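You operate a simulated robot arm through the tools that you are given. There is no shell and no other tool. Be economical: measure what you need, move in short steps, check, and stop when the job is done.

You run a simulated two-armed robot. Do the job below in one go: nothing can be reset, and whatever is moved stays where it is left.

Task
Pull the low drawer open.
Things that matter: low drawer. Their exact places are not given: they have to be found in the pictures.

Only the result counts: the job must be done as asked and must still hold three seconds after the hand-in. Knocking over, shifting, dropping, spilling or breaking anything else fails it.

Robot
Two 7-joint arms with two-finger parallel grippers on one trunk, on a base that drives. Base frame: it is fixed to the floor where the robot stands at the start and does not move with it; the origin is under the middle of the robot, x ahead of it, y to its left, z up. Lengths are in mm, angles in degrees, forces in N, time in s.
The left shoulder is at the start at [60, 143, 676], the right one opposite. With the tool pointing down near the work surface each hand reaches from about 100 to 720 mm from the robot's upright axis, wherever it stands, measured 20 degrees to its own side. Places, roughly: low drawer [1000, -100, 300]. Payload 1.57 kg a hand.
Tool frame (each hand has its own): the origin (TCP) lies between the finger pads and is the grasp point; the fingertips stand 30 mm ahead of it; z points along the fingers, y is the line along which they close. The gripper opens to 110 mm. The fingers are 24 mm wide and 12 mm thick; the gripper's body (48 by 112 mm) begins 78 mm behind the TCP.
Orientation is that of the tool frame in the base frame, as [roll, pitch, yaw] about the fixed x, y, z axes, in that order (R = Rz(yaw) Ry(pitch) Rx(roll)). With the fingers straight down and closing along the base's y, the tool's x points along the base's -x, its y along +y and its z along -z.

Tools
- The arms move only by the tool apply_moves. It takes "left_increments", "right_increments" or both (then of equal length, played together; a hand with none holds still); each is a list of rows, each a list of 7 numbers: the shift along the tool's x, y, z in mm, then the turn, a rotation vector about the tool's x, y, z in degrees, then the closure, from 0 (fully open) to 1 (shut). In form: [[x, y, z, wx, wy, wz, claw], ...]. A call has 1 to 12 rows; each row shifts and turns the commanded pose from where the row before left it, along the tool's axes as they then stand. Rows are played at 5 a second. More than 50 mm and 8.6 degrees between two rows, or a gripper value outside its range, and nothing of the call is played. Where a pose cannot be reached the arm comes as near as it can. A force on the tool above 40 N (or 10 N above the force at the start of the call, whichever is more), or a blocked arm, ends the call early, and 0.2 s more pass. The fingers move at their own pace (about 45 mm/s each) and stop on an object; they squeeze with about 29 N. The grip force told is the motor's: it shows also when the fingers shut on nothing. Time passes only in rows, and 0.2 s behind the last, so rows that do not move let the fingers close. The reply holds the time, the measured pose of the TCP, the force on the tool along the base axes, the opening and the grip force, in the units named above and with some noise.
- Cameras (640 x 400 px; columns grow to the right, rows downward): "scene" is now at [29.4, -32.4, 1271.6]; the picture's right is [-0.48, -0.88, 0.00], its down [-0.76, 0.41, -0.50] and it looks along [0.44, -0.24, -0.86] (base axes); focal length 288 px, centre (320, 200). "left" rides on the left gripper at [70, -16, -141] in its tool frame; the picture's right is [0.23, 0.97, 0.00], its down [-0.86, 0.20, -0.48] and it looks along [-0.47, 0.11, 0.88] (tool axes); focal length 222 px, centre (320, 200). "right" rides on the right gripper at [70, 16, -141] in its tool frame; the picture's right is [-0.23, 0.97, 0.00], its down [-0.86, -0.20, -0.48] and it looks along [-0.47, -0.11, 0.88] (tool axes); focal length 222 px, centre (320, 200).
- grab_frame(camera): a new picture of that camera. The clock stands still meanwhile.
- move_column(by): slides the trunk up (or, below 0, down) by that many mm; the arms and the scene camera ride with it, the base frame stays. It gives what a move gives, with no picture.
- roll_base(legs): drives the robot by 1 to 6 legs, each [ahead, left, turn to the left] in mm, mm and degrees, along the robot's own axes; the way and the turn of a leg run together, so that a leg with both is an arc; at most 1500 mm and 180 degrees a leg. The arms and the cameras ride along, it lands a little off, and it stops where it bumps. It gives what a move gives.
- turn_head(pan, tilt): turns the head with the scene camera to pan (to the left, within 86 degrees either way) and tilt (down, from -29 to 69), counted from straight ahead of the robot. It gives what a move gives.
- locate(camera, pixels): for up to 12 pixels [column, row] of the newest picture of that camera ("zoom" is the newest enlarged one), the place [x, y, z] in the base frame of the surface seen there, good to about 3 mm. The clock stands still meanwhile.
- inspect(camera, box): a new picture of the part [left, top, right, bottom] of that camera's present view, enlarged. The clock stands still meanwhile.
- finish_job(): hands the job in; it is judged then, once.

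Keep the steps short. Do not move on a guess: measure, check each grasp and each placing, and mend mistakes. In all there are 80 turns and 62 pictures (those below and enlarged ones count). Leave the grippers open and the arms clear of the work at the hand-in unless told otherwise, and finish with a single line.

The tools are called as a command line: name --argument value ..., lists and objects as JSON in quotes. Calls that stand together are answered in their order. apply_moves: Moves the arms, as the interface text tells. Its arguments: {"type":"object","properties":{"left_increments":{"type":"array"},"right_increments":{"type":"array"}},"required":[]} The other tools are called the same way: move_column (by) slides the trunk up or down; roll_base (legs) drives the base; turn_head (pan, tilt) turns the head that bears the scene camera; grab_frame (camera) takes a picture; locate (camera, pixels) gives the place of the surface under pixels of a picture; inspect (camera, box) takes an enlarged picture of a part of a camera's view; finish_job () hands the job in.

At the start:

```text
t: 0.0
left_eef_pos: [460.6, 22.1, 592.7]
left_tcp_rot: [180.0, 0.0, 180.0]
left_force: [-0.3, -0.7, -0.3]
left_gripper_width: 110.0
left_grip_force: 0.2
right_eef_pos: [456.6, -401.8, 548.7]
right_tcp_rot: [-180.0, 0.0, 180.0]
right_force: [0.1, 0.0, 0.2]
right_gripper_width: 110.0
right_grip_force: 0.0
trunk travel left (down, up): [-275.0, 315.0]
robot x, y, heading: [0.3, 6.2, -0.1]
head pan, tilt: [-28.6, 59.8]
```

scene: 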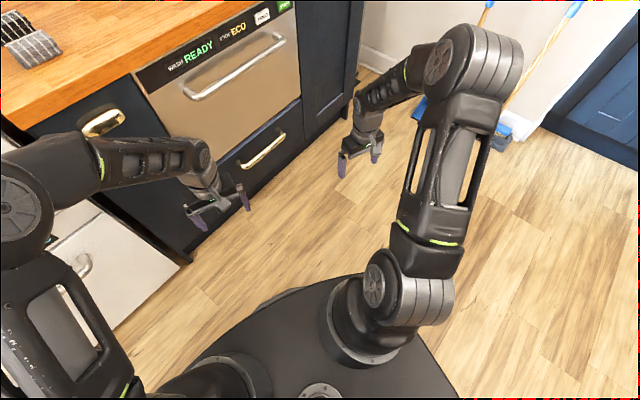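
right: 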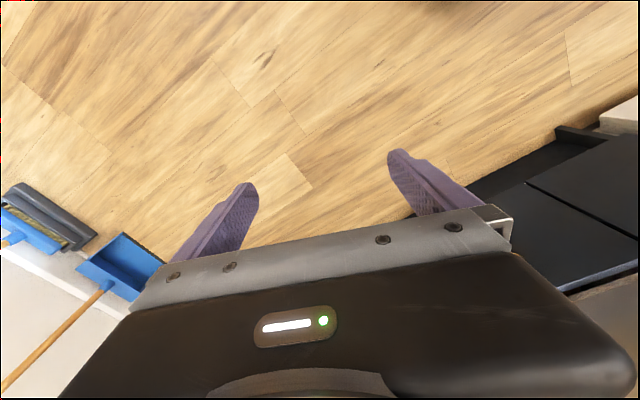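
left: 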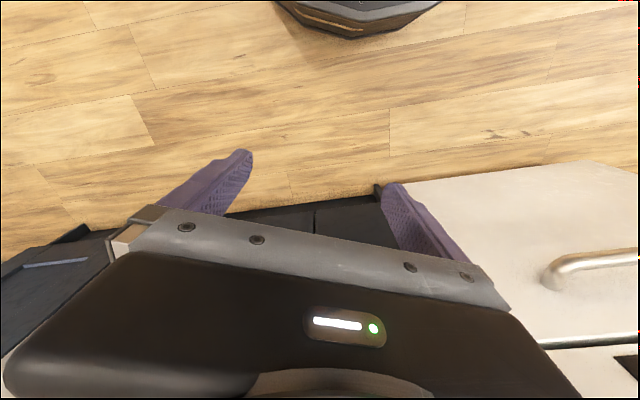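

I see a gold handle at (262,150) under the dishwasher. I will turn the head towards it for a better look.

turn_head --pan -5 --tilt 40

grab_frame --camera "scene"

```text
t: 0.9
left_eef_pos: [461.0, 22.2, 593.5]
left_tcp_rot: [-180.0, 0.0, -180.0]
left_force: [0.5, 0.5, -0.2]
left_gripper_width: 109.9
left_grip_force: 0.0
right_eef_pos: [456.3, -403.1, 549.9]
right_tcp_rot: [180.0, 0.0, -179.9]
right_force: [0.7, -0.9, 0.2]
right_gripper_width: 109.9
right_grip_force: 0.1
trunk travel left (down, up): [-275.0, 315.0]
robot x, y, heading: [2.6, -2.6, -0.1]
head pan, tilt: [-5.0, 40.0]
```

```text
58 pictures are left
```

scene: 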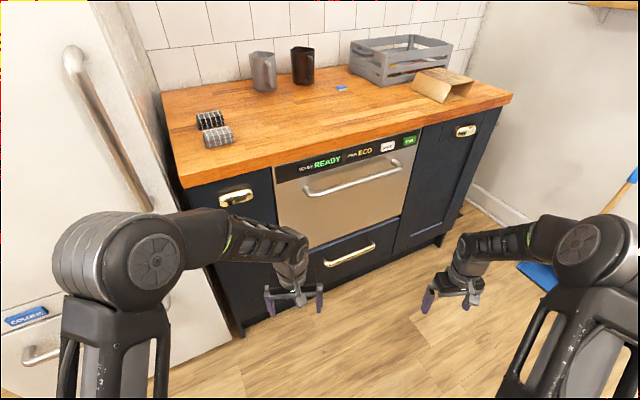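

The low drawer under the dishwasher has its handle at (325..376, 264..245). I will measure the handle and the front.

inspect --camera "scene" --box '[270, 200, 430, 300]'

locate --camera "scene" --pixels '[[326, 264], [350, 256], [374, 246], [312, 250], [395, 225], [345, 270], [395, 240], [280, 200], [385, 195], [460, 130]]'

```text
4.00 times, centred on (350, 250) of scene
```

zoom: 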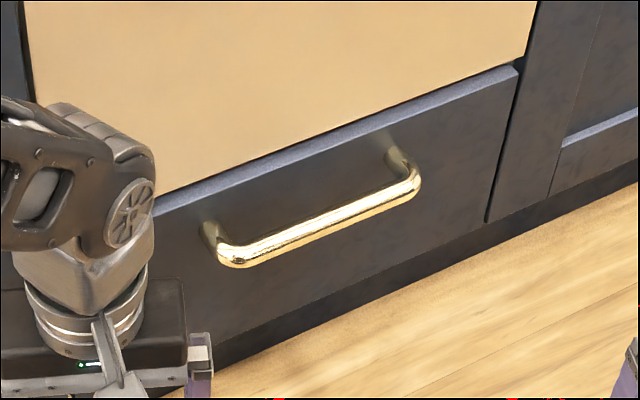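

```text
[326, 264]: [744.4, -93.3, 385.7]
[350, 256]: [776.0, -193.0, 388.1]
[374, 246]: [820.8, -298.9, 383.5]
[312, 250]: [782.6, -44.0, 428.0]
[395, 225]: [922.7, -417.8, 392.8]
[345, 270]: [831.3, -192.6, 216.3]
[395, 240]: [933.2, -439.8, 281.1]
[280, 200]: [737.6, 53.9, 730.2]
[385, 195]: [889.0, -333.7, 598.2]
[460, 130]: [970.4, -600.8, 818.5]
```

I will measure the bar finely in the zoom.

locate --camera "zoom" --pixels '[[240, 250], [280, 235], [320, 218], [360, 203], [400, 188], [320, 228], [320, 211], [200, 290], [300, 280], [400, 245], [480, 120], [320, 150]]'

```text
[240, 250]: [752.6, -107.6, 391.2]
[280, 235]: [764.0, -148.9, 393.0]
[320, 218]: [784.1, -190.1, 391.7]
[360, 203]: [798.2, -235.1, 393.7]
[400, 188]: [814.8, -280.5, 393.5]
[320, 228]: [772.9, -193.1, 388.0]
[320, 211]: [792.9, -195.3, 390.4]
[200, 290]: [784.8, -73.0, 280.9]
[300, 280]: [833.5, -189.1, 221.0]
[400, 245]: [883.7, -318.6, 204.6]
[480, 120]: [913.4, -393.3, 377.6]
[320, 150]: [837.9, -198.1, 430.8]
```

The bar runs at about 21° (its inward normal points to heading +21°), centre around (783,-192,388), with about 45 mm standoff. Before driving, I will look right to check for the broom and dustpan.

turn_head --pan -50 --tilt 45

grab_frame --camera "scene"

```text
t: 2.0
left_eef_pos: [461.3, 22.7, 593.9]
left_tcp_rot: [179.9, -0.1, -180.0]
left_force: [0.5, 0.5, -0.7]
left_gripper_width: 109.8
left_grip_force: 0.2
right_eef_pos: [455.6, -403.6, 549.7]
right_tcp_rot: [-180.0, 0.0, 179.9]
right_force: [-0.3, 0.0, 0.0]
right_gripper_width: 110.3
right_grip_force: 0.0
trunk travel left (down, up): [-275.0, 315.0]
robot x, y, heading: [-2.1, 1.2, 0.3]
head pan, tilt: [-50.0, 45.0]
```

```text
56 pictures are left
```

scene: 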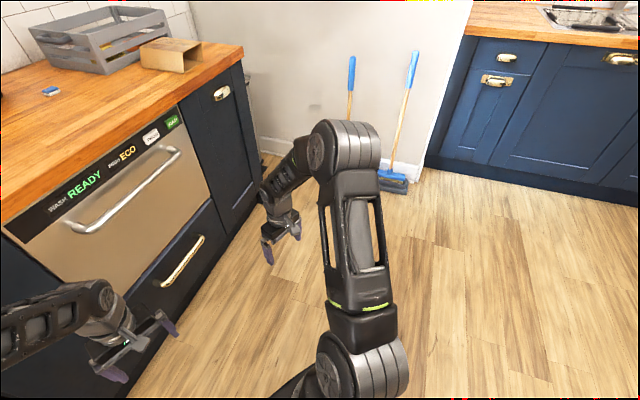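

locate --camera "scene" --pixels '[[350, 70], [413, 60], [390, 180], [430, 300], [480, 200], [260, 200], [180, 262]]'

```text
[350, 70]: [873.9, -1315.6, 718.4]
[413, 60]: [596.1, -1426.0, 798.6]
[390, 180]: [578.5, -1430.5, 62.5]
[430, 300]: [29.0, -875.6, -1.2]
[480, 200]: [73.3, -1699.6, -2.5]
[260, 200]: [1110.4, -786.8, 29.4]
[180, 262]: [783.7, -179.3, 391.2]
```

There is clear floor to the right. I will turn left 21° to square up with the drawer, then slide right 230 mm.

roll_base --legs '[[0, 0, 21], [-40, -230, 0]]'

turn_head --pan -10 --tilt 45

grab_frame --camera "scene"

```text
t: 4.9
left_eef_pos: [467.9, -44.7, 594.1]
left_tcp_rot: [-179.9, 0.0, -159.0]
left_force: [0.3, -0.5, -0.8]
left_gripper_width: 110.3
left_grip_force: 0.1
right_eef_pos: [615.3, -441.9, 549.8]
right_tcp_rot: [-180.0, 0.0, -158.9]
right_force: [0.2, 0.1, -1.1]
right_gripper_width: 109.7
right_grip_force: 0.1
trunk travel left (down, up): [-275.0, 315.0]
robot x, y, heading: [47.2, -228.3, 20.9]
head pan, tilt: [-50.0, 45.0]
```

```text
t: 5.9
left_eef_pos: [468.2, -44.3, 594.6]
left_tcp_rot: [-180.0, -0.1, -159.0]
left_force: [-0.5, 0.1, -0.3]
left_gripper_width: 110.1
left_grip_force: 0.1
right_eef_pos: [615.4, -443.4, 551.3]
right_tcp_rot: [-179.9, -0.1, -159.1]
right_force: [0.1, -0.1, 0.0]
right_gripper_width: 110.1
right_grip_force: 0.0
trunk travel left (down, up): [-275.0, 315.0]
robot x, y, heading: [49.1, -230.4, 21.1]
head pan, tilt: [-10.0, 45.0]
```

```text
55 pictures are left
```

scene: 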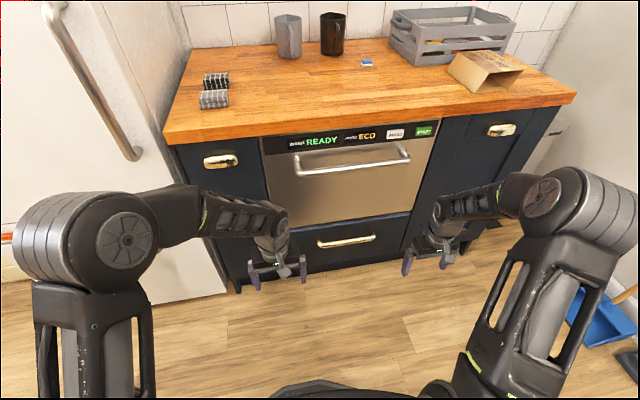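

We are squared up now. I will measure the bar more precisely from here.

inspect --camera "scene" --box '[296, 210, 408, 280]'

```text
5.71 times, centred on (352, 245) of scene
```

zoom: 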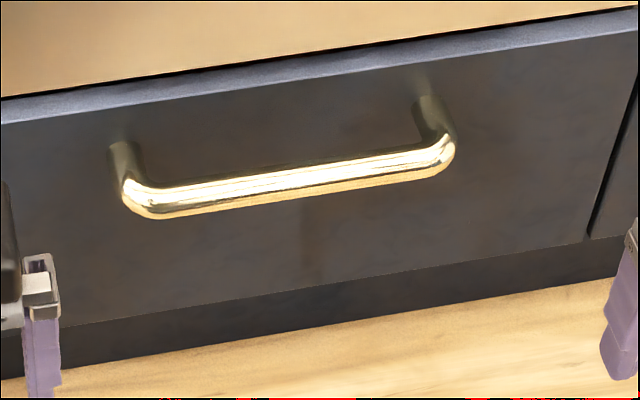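

locate --camera "zoom" --pixels '[[170, 185], [170, 200], [170, 214], [290, 168], [290, 182], [290, 197], [410, 151], [410, 165], [410, 178], [150, 120], [500, 100], [300, 290]]'

```text
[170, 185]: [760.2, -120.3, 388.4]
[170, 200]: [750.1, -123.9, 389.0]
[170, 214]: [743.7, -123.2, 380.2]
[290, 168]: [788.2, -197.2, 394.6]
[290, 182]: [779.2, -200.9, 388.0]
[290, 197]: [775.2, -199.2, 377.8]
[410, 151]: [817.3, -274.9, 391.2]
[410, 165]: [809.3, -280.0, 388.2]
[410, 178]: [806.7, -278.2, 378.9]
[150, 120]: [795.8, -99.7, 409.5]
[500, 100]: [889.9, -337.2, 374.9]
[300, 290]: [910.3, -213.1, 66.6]
```

Bar centre: (786,-199,383), about 17 mm thick, with a 37 mm gap behind it. Next I lower the trunk 150 mm, so the arm can come in level.

move_column --by -150

apply_moves --right_increments '[[0, 0, 0, 0, -8.2, 0, 0], [0, 0, 0, 0, -8.2, 0, 0], [0, 0, 0, 0, -8.2, 0, 0], [0, 0, 0, 0, -8.2, 0, 0], [0, 0, 0, 0, -8.2, 0, 0], [0, 0, 0, 0, -8.2, 0, 0], [0, 0, 0, 0, -8.2, 0, 0], [0, 0, 0, 0, -8.2, 0, 0], [0, 0, 0, 0, -8.2, 0, 0], [0, 0, 0, 0, -8.2, 0, 0], [0, 0, 0, 0, -8, 0, 0]]' --left_increments '[[20, 0, -15, 0, 0, 0, 0], [20, 0, -15, 0, 0, 0, 0], [20, 0, -15, 0, 0, 0, 0], [20, 0, -15, 0, 0, 0, 0], [20, 0, -15, 0, 0, 0, 0], [20, 0, -15, 0, 0, 0, 0], [0, 0, 0, 0, 0, 0, 0], [0, 0, 0, 0, 0, 0, 0], [0, 0, 0, 0, 0, 0, 0], [0, 0, 0, 0, 0, 0, 0], [0, 0, 0, 0, 0, 0, 0]]'

```text
t: 7.7
left_eef_pos: [470.1, -44.4, 444.8]
left_tcp_rot: [-180.0, 0.0, -159.1]
left_force: [-0.6, 0.0, 0.6]
left_gripper_width: 110.2
left_grip_force: 0.0
right_eef_pos: [614.7, -442.1, 399.5]
right_tcp_rot: [-180.0, 0.0, -159.0]
right_force: [0.2, 0.1, 0.2]
right_gripper_width: 110.1
right_grip_force: 0.2
trunk travel left (down, up): [-125.0, 465.0]
robot x, y, heading: [46.3, -230.6, 20.9]
head pan, tilt: [-10.0, 45.0]
```

```text
t: 10.1
left_eef_pos: [355.8, -84.9, 533.5]
left_tcp_rot: [180.0, 0.1, -159.0]
left_force: [0.0, 1.0, 0.0]
left_gripper_width: 110.0
left_grip_force: 0.0
right_eef_pos: [614.5, -442.5, 399.0]
right_tcp_rot: [-13.4, 89.9, 7.5]
right_force: [0.0, -0.4, 0.6]
right_gripper_width: 110.0
right_grip_force: 0.0
trunk travel left (down, up): [-125.0, 465.0]
robot x, y, heading: [46.5, -230.3, 21.0]
head pan, tilt: [-10.0, 45.0]
```

The tool is level now. Next I roll the hand 90° so the fingers close up-down.

apply_moves --right_increments '[[0, 0, 0, 0, 0, 8.2, 0], [0, 0, 0, 0, 0, 8.2, 0], [0, 0, 0, 0, 0, 8.2, 0], [0, 0, 0, 0, 0, 8.2, 0], [0, 0, 0, 0, 0, 8.2, 0], [0, 0, 0, 0, 0, 8.2, 0], [0, 0, 0, 0, 0, 8.2, 0], [0, 0, 0, 0, 0, 8.2, 0], [0, 0, 0, 0, 0, 8.2, 0], [0, 0, 0, 0, 0, 8.2, 0], [0, 0, 0, 0, 0, 8, 0]]'

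grab_frame --camera "scene"

grab_frame --camera "right"

```text
t: 12.5
left_eef_pos: [355.5, -86.2, 534.1]
left_tcp_rot: [-180.0, 0.0, -159.0]
left_force: [0.7, -0.5, 0.0]
left_gripper_width: 110.0
left_grip_force: 0.0
right_eef_pos: [615.4, -442.1, 399.7]
right_tcp_rot: [89.9, -0.1, 111.0]
right_force: [0.2, -0.1, 0.5]
right_gripper_width: 110.1
right_grip_force: 0.0
trunk travel left (down, up): [-125.0, 465.0]
robot x, y, heading: [50.8, -229.8, 20.8]
head pan, tilt: [-10.0, 45.0]
```

```text
53 pictures are left
```

scene: 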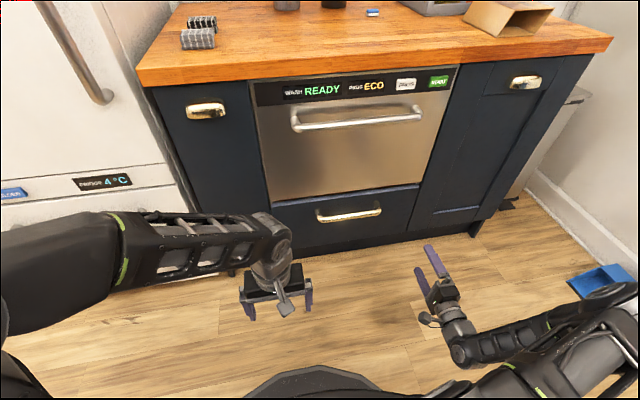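

```text
52 pictures are left
```

right: 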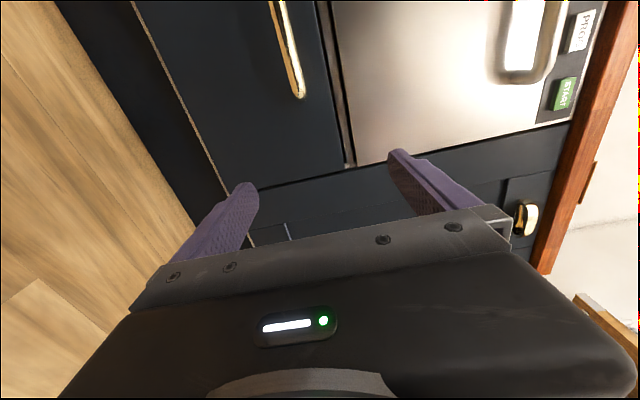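

The orientation is right (x left, y up, z into the cabinet). The bar is 166 mm left, 16 mm down and 247 mm ahead. I move sideways first, staying 127 mm short.

apply_moves --right_increments '[[33, -3, 0, 0, 0, 0, 0], [33, -3, 0, 0, 0, 0, 0], [33, -3, 0, 0, 0, 0, 0], [33, -3, 0, 0, 0, 0, 0], [33, -4, 0, 0, 0, 0, 0], [0, 0, 40, 0, 0, 0, 0], [0, 0, 40, 0, 0, 0, 0], [0, 0, 40, 0, 0, 0, 0], [0, 0, 0, 0, 0, 0, 0]]'

grab_frame --camera "right"

inspect --camera "scene" --box '[260, 160, 420, 260]'

```text
t: 14.5
left_eef_pos: [355.0, -87.1, 532.2]
left_tcp_rot: [179.9, 0.0, -159.2]
left_force: [0.5, -0.7, -1.0]
left_gripper_width: 110.2
left_grip_force: 0.2
right_eef_pos: [670.0, -246.6, 382.5]
right_tcp_rot: [90.0, 0.0, 111.0]
right_force: [0.5, 0.7, 0.3]
right_gripper_width: 109.9
right_grip_force: 0.0
trunk travel left (down, up): [-125.0, 465.0]
robot x, y, heading: [44.5, -232.5, 21.3]
head pan, tilt: [-10.0, 45.0]
```

```text
51 pictures are left
```

right: 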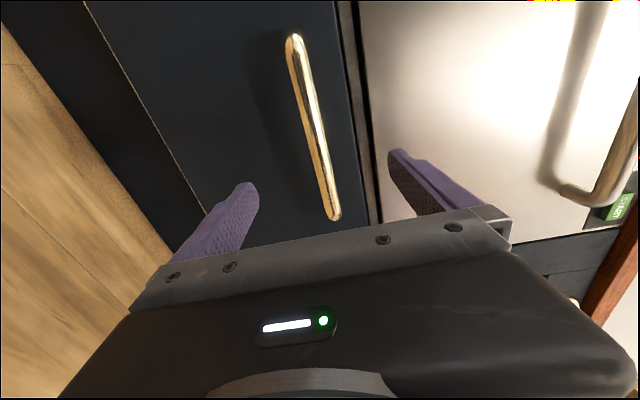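

```text
4.00 times, centred on (340, 210) of scene
```

zoom: 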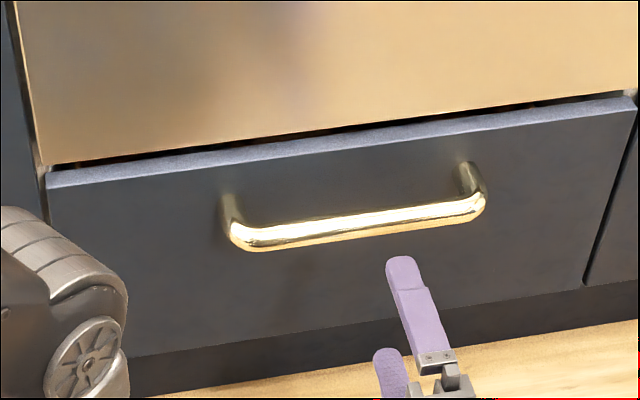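

The bar sits between the fingers in the right view. I check its position with this camera.

locate --camera "right" --pixels '[[298, 70], [310, 120], [322, 165], [330, 200], [240, 110], [400, 110]]'

```text
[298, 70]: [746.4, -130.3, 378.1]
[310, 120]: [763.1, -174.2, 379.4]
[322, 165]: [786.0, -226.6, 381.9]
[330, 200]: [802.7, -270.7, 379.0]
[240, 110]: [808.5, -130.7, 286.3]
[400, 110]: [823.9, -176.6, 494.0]
```

The bar centre is about 122 mm ahead and at the right height. I advance in 30 mm steps, then stop.

apply_moves --right_increments '[[0, 0, 30, 0, 0, 0, 0], [0, 0, 30, 0, 0, 0, 0], [0, 0, 30, 0, 0, 0, 0], [0, 0, 15, 0, 0, 0, 0], [0, 0, 15, 0, 0, 0, 0], [0, 0, 0, 0, 0, 0, 0]]'

grab_frame --camera "right"

inspect --camera "scene" --box '[260, 160, 420, 260]'

```text
t: 15.9
left_eef_pos: [356.2, -86.5, 533.2]
left_tcp_rot: [-180.0, 0.0, -159.0]
left_force: [0.2, -0.5, 0.5]
left_gripper_width: 110.0
left_grip_force: 0.1
right_eef_pos: [778.9, -201.8, 383.1]
right_tcp_rot: [89.9, 0.0, 110.9]
right_force: [0.0, -0.5, 0.3]
right_gripper_width: 109.9
right_grip_force: 0.1
trunk travel left (down, up): [-125.0, 465.0]
robot x, y, heading: [49.4, -226.1, 20.9]
head pan, tilt: [-10.0, 45.0]
```

```text
49 pictures are left
```

right: 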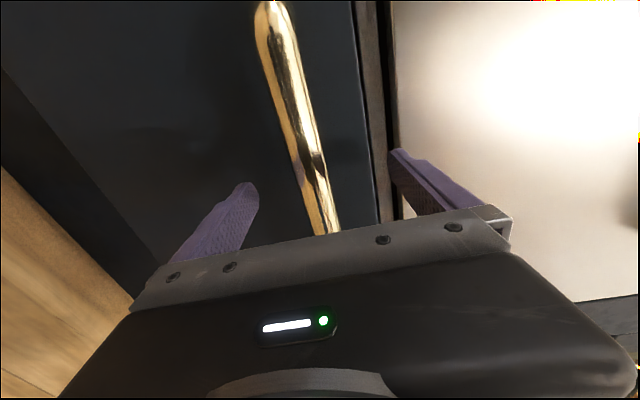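

```text
4.00 times, centred on (340, 210) of scene
```

zoom: 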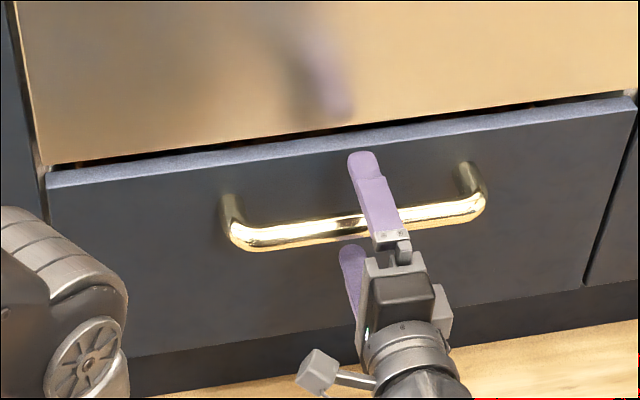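

The fingers straddle the bar. I close the grip.

apply_moves --right_increments '[[0, 0, 3, 0, 0, 0, 0.3], [0, 0, 0, 0, 0, 0, 0.6], [0, 0, 0, 0, 0, 0, 1], [0, 0, 0, 0, 0, 0, 1], [0, 0, 0, 0, 0, 0, 1], [0, 0, 0, 0, 0, 0, 1], [0, 0, 0, 0, 0, 0, 1], [0, 0, 0, 0, 0, 0, 1]]'

```text
t: 17.7
left_eef_pos: [357.3, -85.5, 531.2]
left_tcp_rot: [-180.0, -0.1, -158.9]
left_force: [-0.9, -0.4, 0.6]
left_gripper_width: 110.1
left_grip_force: 0.0
right_eef_pos: [781.1, -201.1, 380.4]
right_tcp_rot: [90.4, 0.0, 111.0]
right_force: [-1.8, -0.6, -19.2]
right_gripper_width: 24.6
right_grip_force: 36.6
trunk travel left (down, up): [-125.0, 465.0]
robot x, y, heading: [45.8, -233.2, 20.8]
head pan, tilt: [-10.0, 45.0]
```

The bar is gripped at 24.6 mm, but the hand is pushed down with 19 N, so it sits a little high. I lower it 4 mm to relax.

apply_moves --right_increments '[[0, -2, 0, 0, 0, 0, 1], [0, -2, 0, 0, 0, 0, 1], [0, 0, 0, 0, 0, 0, 1], [0, 0, 0, 0, 0, 0, 1]]'

inspect --camera "scene" --box '[260, 160, 420, 260]'

```text
t: 18.7
left_eef_pos: [355.7, -87.4, 534.0]
left_tcp_rot: [-179.9, 0.0, -159.2]
left_force: [0.2, -0.4, 0.3]
left_gripper_width: 110.0
left_grip_force: 0.0
right_eef_pos: [781.1, -201.0, 380.0]
right_tcp_rot: [89.9, 0.0, 111.1]
right_force: [-15.7, -5.8, -5.8]
right_gripper_width: 24.8
right_grip_force: 36.4
trunk travel left (down, up): [-125.0, 465.0]
robot x, y, heading: [44.6, -230.8, 20.9]
head pan, tilt: [-10.0, 45.0]
```

```text
4.00 times, centred on (340, 210) of scene
```

zoom: 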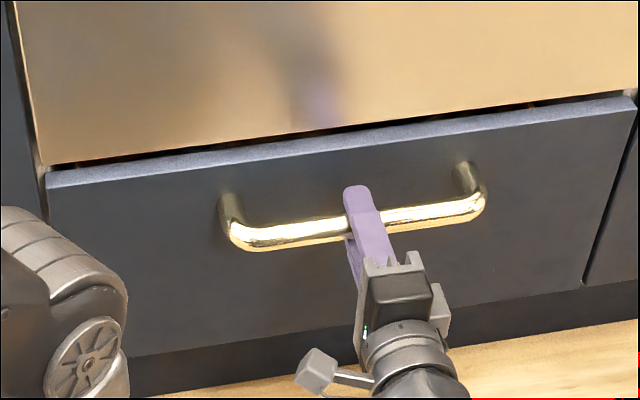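

The grip is good. I pull straight back along the tool in small steps.

apply_moves --right_increments '[[0, 0, -8, 0, 0, 0, 1], [0, 0, -8, 0, 0, 0, 1], [0, 0, -10, 0, 0, 0, 1], [0, 0, -10, 0, 0, 0, 1], [0, 0, -12, 0, 0, 0, 1], [0, 0, -12, 0, 0, 0, 1]]'

grab_frame --camera "scene"

```text
t: 20.1
left_eef_pos: [355.9, -85.6, 533.0]
left_tcp_rot: [179.9, 0.0, -159.0]
left_force: [1.1, 0.1, 0.2]
left_gripper_width: 110.0
left_grip_force: 0.0
right_eef_pos: [727.9, -222.8, 380.7]
right_tcp_rot: [89.9, 0.0, 111.0]
right_force: [1.2, 3.6, -0.4]
right_gripper_width: 25.0
right_grip_force: 36.7
trunk travel left (down, up): [-125.0, 465.0]
robot x, y, heading: [45.4, -232.8, 21.1]
head pan, tilt: [-10.0, 45.0]
```

```text
46 pictures are left
```

scene: 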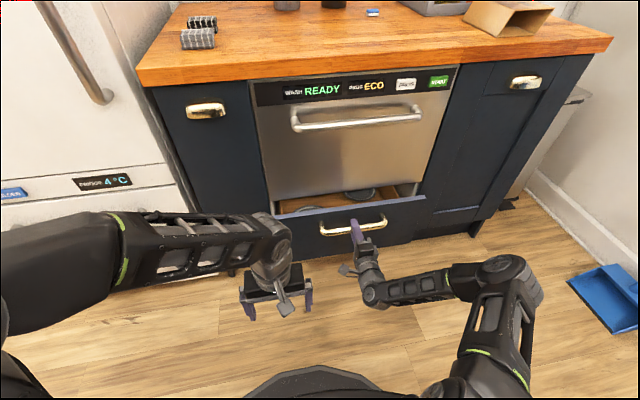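

The drawer is coming open and has dishes inside. I keep pulling gently.

apply_moves --right_increments '[[0, 0, -10, 0, 0, 0, 1], [0, 0, -13, 0, 0, 0, 1], [0, 0, -15, 0, 0, 0, 1], [0, 0, -15, 0, 0, 0, 1], [0, 0, -15, 0, 0, 0, 1], [0, 0, -15, 0, 0, 0, 1], [0, 0, -15, 0, 0, 0, 1], [0, 0, -15, 0, 0, 0, 1], [0, 0, -13, 0, 0, 0, 1], [0, 0, -10, 0, 0, 0, 1]]'

grab_frame --camera "scene"

```text
t: 22.3
left_eef_pos: [355.4, -86.5, 533.8]
left_tcp_rot: [180.0, 0.1, -159.1]
left_force: [-0.5, 0.1, 0.0]
left_gripper_width: 110.2
left_grip_force: 0.0
right_eef_pos: [600.2, -272.5, 380.7]
right_tcp_rot: [90.1, 0.1, 110.8]
right_force: [3.2, -9.4, 7.8]
right_gripper_width: 24.8
right_grip_force: 36.2
trunk travel left (down, up): [-125.0, 465.0]
robot x, y, heading: [43.5, -229.9, 20.8]
head pan, tilt: [-10.0, 45.0]
```

```text
45 pictures are left
```

scene: 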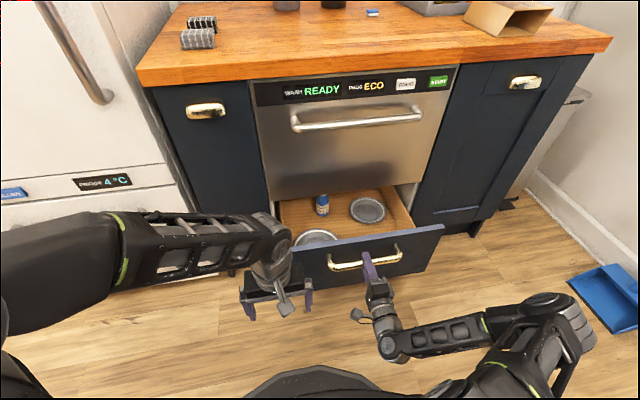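

It is about 195 mm open. I continue gently, watching the force for the end stop.

apply_moves --right_increments '[[0, 0, -8, 0, 0, 0, 1], [0, 0, -10, 0, 0, 0, 1], [0, 0, -10, 0, 0, 0, 1], [0, 0, -10, 0, 0, 0, 1], [0, 0, -10, 0, 0, 0, 1], [0, 0, -10, 0, 0, 0, 1], [0, 0, -8, 0, 0, 0, 1], [0, 0, -5, 0, 0, 0, 1]]'

grab_frame --camera "scene"

```text
t: 24.1
left_eef_pos: [355.8, -86.6, 532.9]
left_tcp_rot: [-180.0, 0.0, -159.1]
left_force: [0.0, 0.3, -0.6]
left_gripper_width: 110.1
left_grip_force: 0.1
right_eef_pos: [534.3, -298.9, 379.2]
right_tcp_rot: [89.8, 0.0, 110.6]
right_force: [14.3, -27.7, 7.2]
right_gripper_width: 24.8
right_grip_force: 36.5
trunk travel left (down, up): [-125.0, 465.0]
robot x, y, heading: [44.9, -228.2, 20.7]
head pan, tilt: [-10.0, 45.0]
```

```text
44 pictures are left
```

scene: 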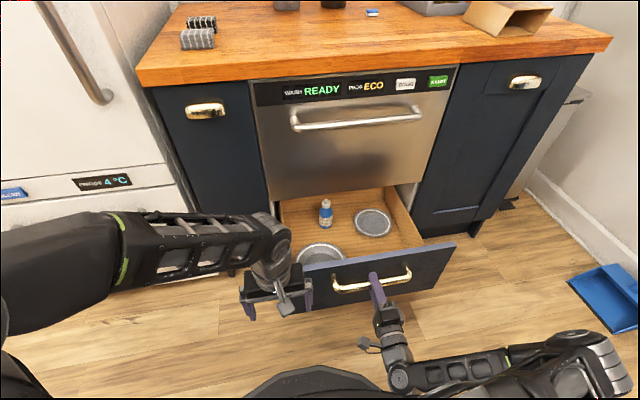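

It is 265 mm open, with 31 N mostly sideways: the drawer slides about 0.7° off my pull line. I relieve that to the right and carry on.

apply_moves --right_increments '[[-2, 0, 0, 0, 0, 0, 1], [-2, 0, 0, 0, 0, 0, 1], [0, 0, 0, 0, 0, 0, 1]]'

```text
t: 24.9
left_eef_pos: [355.6, -85.0, 532.9]
left_tcp_rot: [180.0, 0.0, -159.0]
left_force: [-0.1, -0.3, 0.4]
left_gripper_width: 109.9
left_grip_force: 0.0
right_eef_pos: [534.8, -299.5, 379.3]
right_tcp_rot: [89.9, -0.1, 111.1]
right_force: [0.0, -7.6, 7.5]
right_gripper_width: 24.8
right_grip_force: 36.5
trunk travel left (down, up): [-125.0, 465.0]
robot x, y, heading: [44.6, -230.0, 21.2]
head pan, tilt: [-10.0, 45.0]
```

apply_moves --right_increments '[[-1, 0, -6, 0, 0, 0, 1], [0, 0, -8, 0, 0, 0, 1], [0, 0, -8, 0, 0, 0, 1], [-1, 0, -8, 0, 0, 0, 1], [0, 0, -8, 0, 0, 0, 1], [0, 0, -8, 0, 0, 0, 1], [-1, 0, -8, 0, 0, 0, 1], [0, 0, -6, 0, 0, 0, 1]]'

grab_frame --camera "scene"

```text
t: 26.7
left_eef_pos: [355.7, -85.5, 534.4]
left_tcp_rot: [-180.0, 0.0, -159.0]
left_force: [0.9, 0.1, -0.3]
left_gripper_width: 110.1
left_grip_force: 0.1
right_eef_pos: [478.7, -321.9, 379.3]
right_tcp_rot: [89.8, 0.0, 111.3]
right_force: [-10.1, 30.8, 9.6]
right_gripper_width: 24.9
right_grip_force: 36.7
trunk travel left (down, up): [-125.0, 465.0]
robot x, y, heading: [45.3, -228.2, 21.1]
head pan, tilt: [-10.0, 45.0]
```

```text
43 pictures are left
```

scene: 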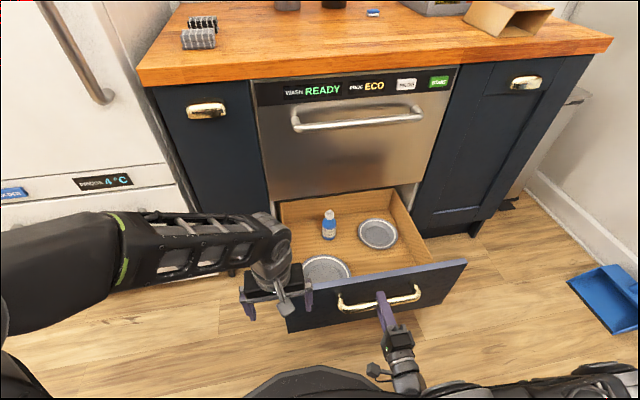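

It is 325 mm open and no end stop yet; the sideways force is +32 N, so I overcorrected. I relieve it to the left and pull a little more.

apply_moves --right_increments '[[2, 0, 0, 0, 0, 0, 1], [2, 0, 0, 0, 0, 0, 1], [0, 0, -6, 0, 0, 0, 1], [0, 0, -8, 0, 0, 0, 1], [0, 0, -8, 0, 0, 0, 1], [0, 0, -8, 0, 0, 0, 1], [0, 0, -8, 0, 0, 0, 1], [0, 0, 0, 0, 0, 0, 1]]'

```text
t: 28.5
left_eef_pos: [356.4, -86.0, 533.3]
left_tcp_rot: [180.0, 0.0, -159.1]
left_force: [-0.8, 0.2, 0.7]
left_gripper_width: 110.1
left_grip_force: 0.0
right_eef_pos: [443.9, -336.5, 380.7]
right_tcp_rot: [89.9, 0.0, 110.6]
right_force: [7.1, -12.3, 20.9]
right_gripper_width: 24.6
right_grip_force: 36.2
trunk travel left (down, up): [-125.0, 465.0]
robot x, y, heading: [46.4, -232.5, 20.7]
head pan, tilt: [-10.0, 45.0]
```

It is 363 mm open. The arm is getting folded, so I let the base roll back 60 mm with the grip held.

roll_base --legs '[[-60, 0, 0]]'

grab_frame --camera "scene"

```text
t: 29.4
left_eef_pos: [300.1, -108.5, 532.7]
left_tcp_rot: [-180.0, -0.1, -159.1]
left_force: [0.2, 0.3, -0.3]
left_gripper_width: 109.9
left_grip_force: 0.1
right_eef_pos: [386.2, -355.9, 378.4]
right_tcp_rot: [90.1, 0.1, 111.0]
right_force: [-0.2, 0.0, 0.0]
right_gripper_width: 0.0
right_grip_force: 20.9
trunk travel left (down, up): [-125.0, 465.0]
robot x, y, heading: [-10.9, -253.7, 20.9]
head pan, tilt: [-10.0, 45.0]
```

```text
42 pictures are left
```

scene: 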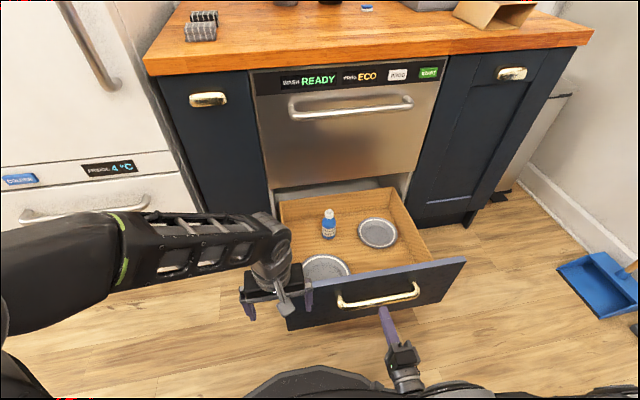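

The fingers slipped off and shut on nothing, probably at the end stop. I measure where the handle stands now.

locate --camera "scene" --pixels '[[342, 304], [380, 299], [412, 292], [327, 225], [380, 232], [380, 270]]'

apply_moves --right_increments '[[0, 0, -5, 0, 0, 0, 1], [0, 0, -5, 0, 0, 0, 1]]'

```text
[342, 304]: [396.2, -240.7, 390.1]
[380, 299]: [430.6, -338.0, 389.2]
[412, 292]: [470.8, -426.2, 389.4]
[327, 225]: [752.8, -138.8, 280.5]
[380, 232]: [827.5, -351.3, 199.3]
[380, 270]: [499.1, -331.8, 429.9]
```

```text
t: 30.1
left_eef_pos: [300.1, -107.3, 532.7]
left_tcp_rot: [180.0, 0.0, -159.2]
left_force: [0.2, 0.0, -0.1]
left_gripper_width: 110.0
left_grip_force: 0.0
right_eef_pos: [376.3, -360.3, 379.8]
right_tcp_rot: [90.1, 0.0, 111.0]
right_force: [0.6, -0.5, 0.6]
right_gripper_width: 0.2
right_grip_force: 21.4
trunk travel left (down, up): [-125.0, 465.0]
robot x, y, heading: [-10.5, -252.4, 20.8]
head pan, tilt: [-10.0, 45.0]
```

The drawer is 373 mm open, at its stop. I roll back a little more so the hand is clear, then open the gripper.

roll_base --legs '[[-80, 0, 0]]'

apply_moves --right_increments '[[0, 0, 0, 0, 0, 0, 0.5], [0, 0, 0, 0, 0, 0, 0], [0, 0, 0, 0, 0, 0, 0], [0, 0, 0, 0, 0, 0, 0], [0, 0, 0, 0, 0, 0, 0], [0, 0, 0, 0, 0, 0, 0], [0, 0, 0, 0, 0, 0, 0], [0, 0, 0, 0, 0, 0, 0]]'

grab_frame --camera "scene"

```text
t: 31.1
left_eef_pos: [223.4, -136.0, 532.6]
left_tcp_rot: [-179.9, 0.0, -159.1]
left_force: [0.1, 1.2, 0.2]
left_gripper_width: 110.1
left_grip_force: 0.1
right_eef_pos: [301.6, -390.2, 377.9]
right_tcp_rot: [90.0, 0.1, 110.9]
right_force: [-0.7, 0.0, 1.2]
right_gripper_width: 0.0
right_grip_force: 21.3
trunk travel left (down, up): [-125.0, 465.0]
robot x, y, heading: [-89.9, -277.5, 20.7]
head pan, tilt: [-10.0, 45.0]
```

```text
t: 32.9
left_eef_pos: [223.3, -136.3, 533.7]
left_tcp_rot: [-180.0, 0.0, -159.1]
left_force: [-0.1, 0.3, 0.3]
left_gripper_width: 110.0
left_grip_force: 0.0
right_eef_pos: [301.1, -390.2, 379.1]
right_tcp_rot: [90.1, 0.0, 110.9]
right_force: [0.8, 0.2, 0.2]
right_gripper_width: 110.1
right_grip_force: 0.0
trunk travel left (down, up): [-125.0, 465.0]
robot x, y, heading: [-87.3, -279.8, 21.1]
head pan, tilt: [-10.0, 45.0]
```

```text
41 pictures are left
```

scene: 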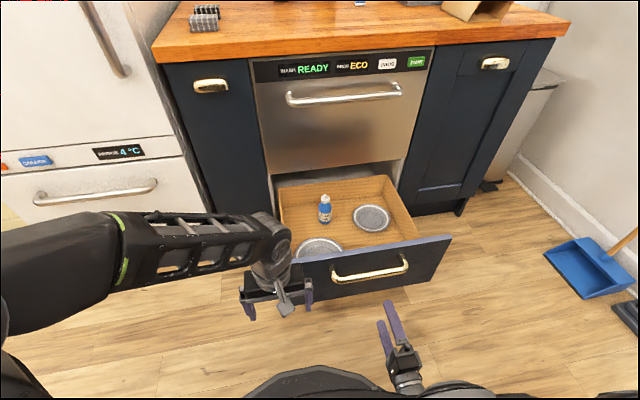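

The drawer is fully open, its contents are upright, and both hands are clear and open. I hand the job in.

finish_job

```text
The job is handed in.
```

The low drawer is pulled open about 373 mm, the bottle and dishes inside are undisturbed, and both grippers are open and clear.
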